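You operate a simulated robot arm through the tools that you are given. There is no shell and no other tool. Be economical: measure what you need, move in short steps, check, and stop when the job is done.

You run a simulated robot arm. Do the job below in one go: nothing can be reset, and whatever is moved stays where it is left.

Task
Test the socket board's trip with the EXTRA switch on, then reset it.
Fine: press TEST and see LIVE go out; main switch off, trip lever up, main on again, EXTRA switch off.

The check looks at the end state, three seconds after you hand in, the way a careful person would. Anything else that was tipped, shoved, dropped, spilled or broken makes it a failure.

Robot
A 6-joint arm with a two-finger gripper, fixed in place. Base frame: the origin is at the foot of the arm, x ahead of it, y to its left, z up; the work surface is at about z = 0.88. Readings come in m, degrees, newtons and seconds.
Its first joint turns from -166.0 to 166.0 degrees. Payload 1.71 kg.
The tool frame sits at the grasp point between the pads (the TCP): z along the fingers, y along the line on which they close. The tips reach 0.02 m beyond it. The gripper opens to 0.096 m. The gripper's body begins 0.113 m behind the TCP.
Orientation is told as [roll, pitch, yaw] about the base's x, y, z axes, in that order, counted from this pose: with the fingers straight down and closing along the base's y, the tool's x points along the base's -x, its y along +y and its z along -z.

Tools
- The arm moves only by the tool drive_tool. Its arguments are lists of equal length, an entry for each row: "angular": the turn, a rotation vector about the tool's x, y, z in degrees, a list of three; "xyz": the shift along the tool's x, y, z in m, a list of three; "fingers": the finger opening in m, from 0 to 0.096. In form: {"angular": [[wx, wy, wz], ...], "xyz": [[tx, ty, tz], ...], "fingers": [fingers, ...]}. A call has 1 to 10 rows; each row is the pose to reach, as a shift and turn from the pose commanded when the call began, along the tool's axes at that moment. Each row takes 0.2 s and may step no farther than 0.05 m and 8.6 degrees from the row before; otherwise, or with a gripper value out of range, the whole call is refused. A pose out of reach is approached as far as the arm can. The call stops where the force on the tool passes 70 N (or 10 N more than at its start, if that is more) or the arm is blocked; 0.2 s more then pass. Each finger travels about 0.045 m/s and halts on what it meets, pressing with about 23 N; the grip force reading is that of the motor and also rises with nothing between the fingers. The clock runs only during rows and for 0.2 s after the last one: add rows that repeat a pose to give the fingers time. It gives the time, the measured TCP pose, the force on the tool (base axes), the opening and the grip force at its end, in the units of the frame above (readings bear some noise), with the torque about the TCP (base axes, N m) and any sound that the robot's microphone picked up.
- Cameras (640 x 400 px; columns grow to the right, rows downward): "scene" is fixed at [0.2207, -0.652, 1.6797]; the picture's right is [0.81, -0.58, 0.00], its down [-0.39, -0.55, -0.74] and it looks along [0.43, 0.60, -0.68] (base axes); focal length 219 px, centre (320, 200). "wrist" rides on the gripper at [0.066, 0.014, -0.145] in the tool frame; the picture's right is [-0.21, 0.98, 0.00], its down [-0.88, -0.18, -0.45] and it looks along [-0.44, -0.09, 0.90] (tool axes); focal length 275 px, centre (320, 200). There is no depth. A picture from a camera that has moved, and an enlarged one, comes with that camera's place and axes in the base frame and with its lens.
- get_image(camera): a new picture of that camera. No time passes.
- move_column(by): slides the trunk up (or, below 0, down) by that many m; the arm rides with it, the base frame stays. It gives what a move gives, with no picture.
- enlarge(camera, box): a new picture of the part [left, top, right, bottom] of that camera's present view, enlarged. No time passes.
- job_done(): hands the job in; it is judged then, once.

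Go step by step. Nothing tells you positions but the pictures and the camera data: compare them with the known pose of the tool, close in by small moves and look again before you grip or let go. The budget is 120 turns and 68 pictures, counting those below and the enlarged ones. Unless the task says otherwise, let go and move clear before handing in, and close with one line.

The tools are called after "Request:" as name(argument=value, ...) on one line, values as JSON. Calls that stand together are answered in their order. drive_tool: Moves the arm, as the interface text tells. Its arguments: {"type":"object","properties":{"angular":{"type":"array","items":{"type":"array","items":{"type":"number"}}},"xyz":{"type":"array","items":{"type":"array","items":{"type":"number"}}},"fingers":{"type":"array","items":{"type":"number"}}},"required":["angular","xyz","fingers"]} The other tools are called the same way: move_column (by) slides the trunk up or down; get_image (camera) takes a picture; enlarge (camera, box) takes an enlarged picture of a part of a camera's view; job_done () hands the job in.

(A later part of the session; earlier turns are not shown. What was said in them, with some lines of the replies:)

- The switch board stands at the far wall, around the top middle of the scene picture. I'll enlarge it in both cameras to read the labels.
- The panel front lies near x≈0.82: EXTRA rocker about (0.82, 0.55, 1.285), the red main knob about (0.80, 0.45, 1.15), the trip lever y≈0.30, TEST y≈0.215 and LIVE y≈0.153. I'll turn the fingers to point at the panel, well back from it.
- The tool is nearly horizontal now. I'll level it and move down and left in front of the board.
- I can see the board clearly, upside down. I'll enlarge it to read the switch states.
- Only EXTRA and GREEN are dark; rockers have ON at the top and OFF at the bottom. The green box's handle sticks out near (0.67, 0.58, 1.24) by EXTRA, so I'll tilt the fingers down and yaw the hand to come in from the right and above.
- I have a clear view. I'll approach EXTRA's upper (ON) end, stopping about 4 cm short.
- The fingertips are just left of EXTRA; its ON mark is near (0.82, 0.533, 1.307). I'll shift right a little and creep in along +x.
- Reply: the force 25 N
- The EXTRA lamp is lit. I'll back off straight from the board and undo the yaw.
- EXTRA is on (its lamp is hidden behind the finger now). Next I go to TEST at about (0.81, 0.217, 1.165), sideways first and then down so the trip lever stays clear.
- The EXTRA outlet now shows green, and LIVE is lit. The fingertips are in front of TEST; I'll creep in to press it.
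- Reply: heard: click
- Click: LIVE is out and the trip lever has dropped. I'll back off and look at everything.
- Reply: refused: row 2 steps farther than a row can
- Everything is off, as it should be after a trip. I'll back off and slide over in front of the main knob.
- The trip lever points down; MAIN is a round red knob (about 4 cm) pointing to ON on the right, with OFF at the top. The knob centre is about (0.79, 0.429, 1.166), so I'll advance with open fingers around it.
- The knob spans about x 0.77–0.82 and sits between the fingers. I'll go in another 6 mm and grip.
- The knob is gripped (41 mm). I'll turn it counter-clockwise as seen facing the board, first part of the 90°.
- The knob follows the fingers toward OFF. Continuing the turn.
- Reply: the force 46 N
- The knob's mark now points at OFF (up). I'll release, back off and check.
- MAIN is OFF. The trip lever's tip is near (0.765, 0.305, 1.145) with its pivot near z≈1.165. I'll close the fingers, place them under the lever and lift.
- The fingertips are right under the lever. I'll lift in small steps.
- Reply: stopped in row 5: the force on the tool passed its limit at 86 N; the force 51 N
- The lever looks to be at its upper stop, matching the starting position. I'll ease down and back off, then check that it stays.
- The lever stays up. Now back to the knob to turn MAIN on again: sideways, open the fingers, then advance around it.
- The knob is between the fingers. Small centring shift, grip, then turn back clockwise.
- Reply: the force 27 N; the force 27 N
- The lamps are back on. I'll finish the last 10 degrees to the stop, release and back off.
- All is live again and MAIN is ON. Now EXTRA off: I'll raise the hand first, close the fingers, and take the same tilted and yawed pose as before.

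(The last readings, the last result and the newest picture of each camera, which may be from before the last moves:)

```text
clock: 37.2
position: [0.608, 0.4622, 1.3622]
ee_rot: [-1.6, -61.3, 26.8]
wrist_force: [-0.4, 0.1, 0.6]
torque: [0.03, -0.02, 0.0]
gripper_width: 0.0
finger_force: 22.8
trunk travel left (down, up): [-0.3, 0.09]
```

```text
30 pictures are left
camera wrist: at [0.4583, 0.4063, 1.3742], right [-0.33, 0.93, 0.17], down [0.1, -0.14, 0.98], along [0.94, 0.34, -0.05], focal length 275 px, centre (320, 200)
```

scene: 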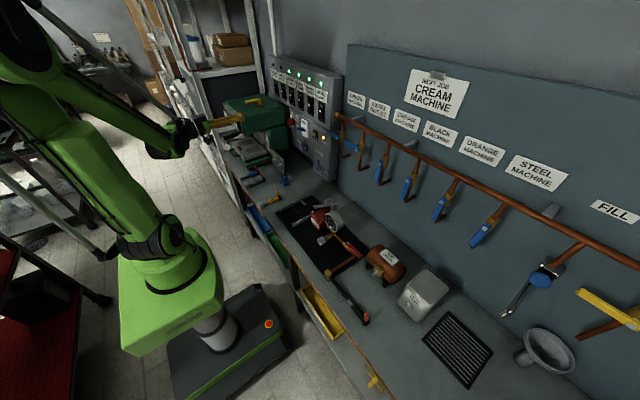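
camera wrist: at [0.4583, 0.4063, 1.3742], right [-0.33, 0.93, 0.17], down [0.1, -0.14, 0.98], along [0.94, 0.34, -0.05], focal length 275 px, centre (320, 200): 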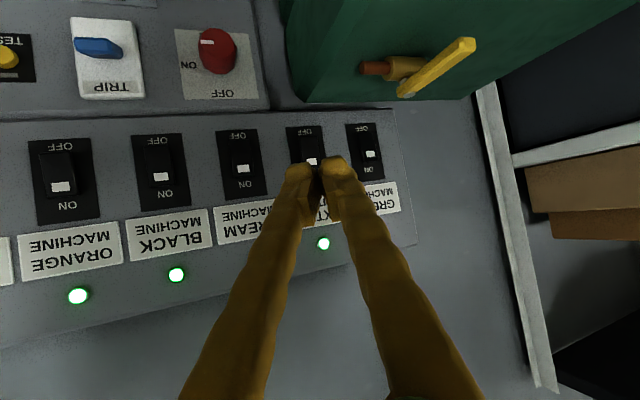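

EXTRA's lower (OFF) end lies straight ahead along the fingers, about (0.81, 0.532, 1.271). I'll advance and stop about 2–3 cm short.

Request:
drive_tool(angular=[[0, 0, 0], [0, 0, 0], [0, 0, 0], [0, 0, 0], [0, 0, 0]], xyz=[[0, 0, 0.045], [0, 0, 0.09], [-0.001, 0, 0.135], [-0.002, 0, 0.165], [-0.002, 0, 0.185]], fingers=[0, 0, 0, 0, 0])

Request:
get_image(camera="wrist")

Request:
enlarge(camera="scene", box=[260, 50, 330, 130])

```text
clock: 38.4
position: [0.7567, 0.5306, 1.2748]
ee_rot: [-1.5, -61.2, 26.7]
wrist_force: [-0.1, 0.1, 0.4]
torque: [0.0, 0.0, 0.02]
gripper_width: 0.0002
finger_force: 22.5
trunk travel left (down, up): [-0.3, 0.09]
```

```text
29 pictures are left
camera wrist: at [0.6069, 0.4763, 1.2864], right [-0.33, 0.93, 0.17], down [0.1, -0.14, 0.98], along [0.94, 0.34, -0.05], focal length 275 px, centre (320, 200)
```

wrist: 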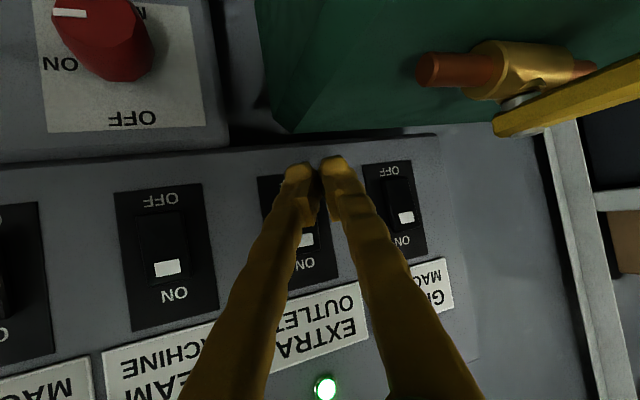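

```text
5.00 times, centred on (295, 90) of scene
camera zoom: at [0.2207, -0.652, 1.6797], right [0.81, -0.58, 0.0], down [-0.39, -0.55, -0.74], along [0.43, 0.6, -0.68], focal length 1094 px, centre (445, 750)
```

zoom: 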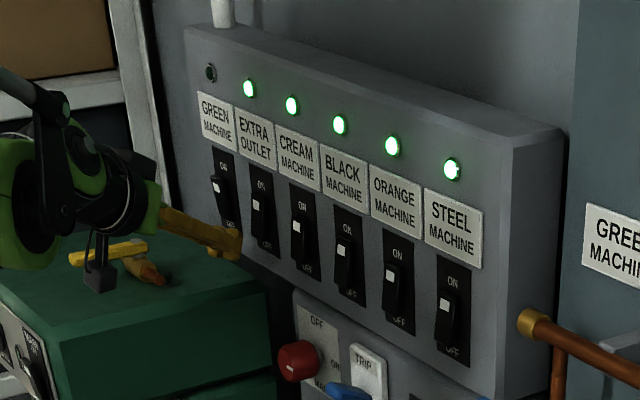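

Aligned with EXTRA's OFF end. Creeping in to press.

Request:
drive_tool(angular=[[0, 0, 0], [0, 0, 0], [0, 0, 0], [0, 0, 0]], xyz=[[-0.0043, -0.0078, 0.0161], [-0.0069, -0.0104, 0.0208], [-0.0095, -0.013, 0.0256], [-0.0116, -0.0151, 0.0295]], fingers=[0, 0, 0, 0])

Request:
get_image(camera="wrist")

```text
clock: 39.4
position: [0.7838, 0.5329, 1.2737]
ee_rot: [-1.8, -61.4, 27.1]
wrist_force: [-31.7, -2.4, -17.2]
torque: [0.06, 0.41, -0.06]
gripper_width: 0.0
finger_force: 23.1
trunk travel left (down, up): [-0.3, 0.09]
```

```text
27 pictures are left
camera wrist: at [0.6338, 0.4784, 1.2858], right [-0.33, 0.93, 0.17], down [0.1, -0.14, 0.99], along [0.94, 0.34, -0.04], focal length 275 px, centre (320, 200)
```

wrist: 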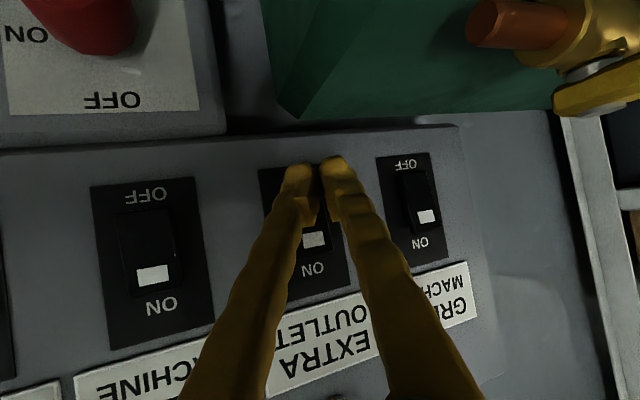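

EXTRA's lamp has apparently gone dark. I'll back straight off along the fingers and check the whole board.

Request:
drive_tool(angular=[[0, 0, 0], [0, 0, 0], [0, 0, 0], [0, 0, 0], [0, 0, 0]], xyz=[[0.01, 0.01, -0.018], [0.01, 0.01, -0.06], [0.01, 0.01, -0.105], [0.01, 0.01, -0.15], [0.01, 0.01, -0.2]], fingers=[0, 0, 0, 0, 0])

Request:
get_image(camera="wrist")

Request:
enlarge(camera="scene", box=[250, 40, 362, 190])

Request:
get_image(camera="scene")

```text
clock: 40.6
position: [0.6238, 0.4617, 1.3582]
ee_rot: [-1.5, -61.2, 26.6]
wrist_force: [0.3, -0.1, -0.3]
torque: [0.04, 0.0, 0.04]
gripper_width: 0.0
finger_force: 23.1
trunk travel left (down, up): [-0.3, 0.09]
```

```text
26 pictures are left
camera wrist: at [0.4744, 0.4074, 1.3709], right [-0.33, 0.93, 0.17], down [0.1, -0.14, 0.98], along [0.94, 0.34, -0.05], focal length 275 px, centre (320, 200)
```

wrist: 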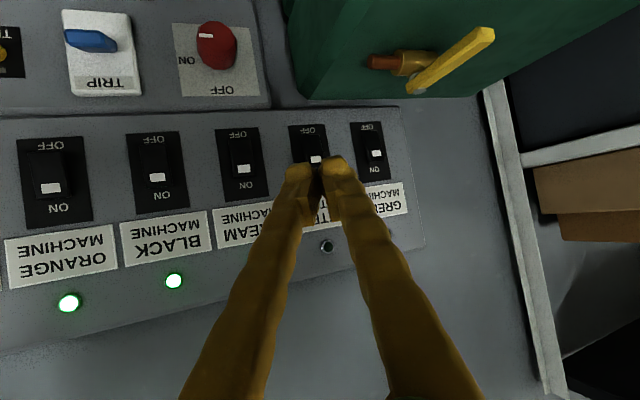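

```text
2.67 times, centred on (306, 115) of scene
camera zoom: at [0.2207, -0.652, 1.6797], right [0.81, -0.58, 0.0], down [-0.39, -0.55, -0.74], along [0.43, 0.6, -0.68], focal length 584 px, centre (357, 427)
```

zoom: 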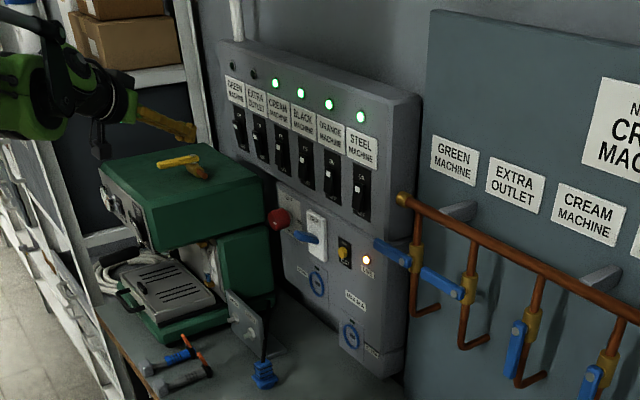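

```text
24 pictures are left
```

scene: 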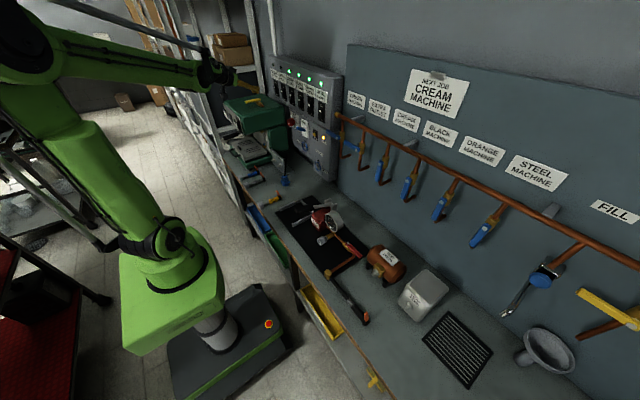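

The board matches its starting state: MAIN on, trip lever up, LIVE lit, EXTRA dark, and the other lamps as they were. The arm is clear and nothing else has moved, so I'm handing in.

Request:
job_done()

```text
The job is handed in.
```

The trip test is done: with EXTRA on, pressing TEST put LIVE out and dropped the lever; MAIN is now back on, the trip lever is up, LIVE is lit and EXTRA is off.
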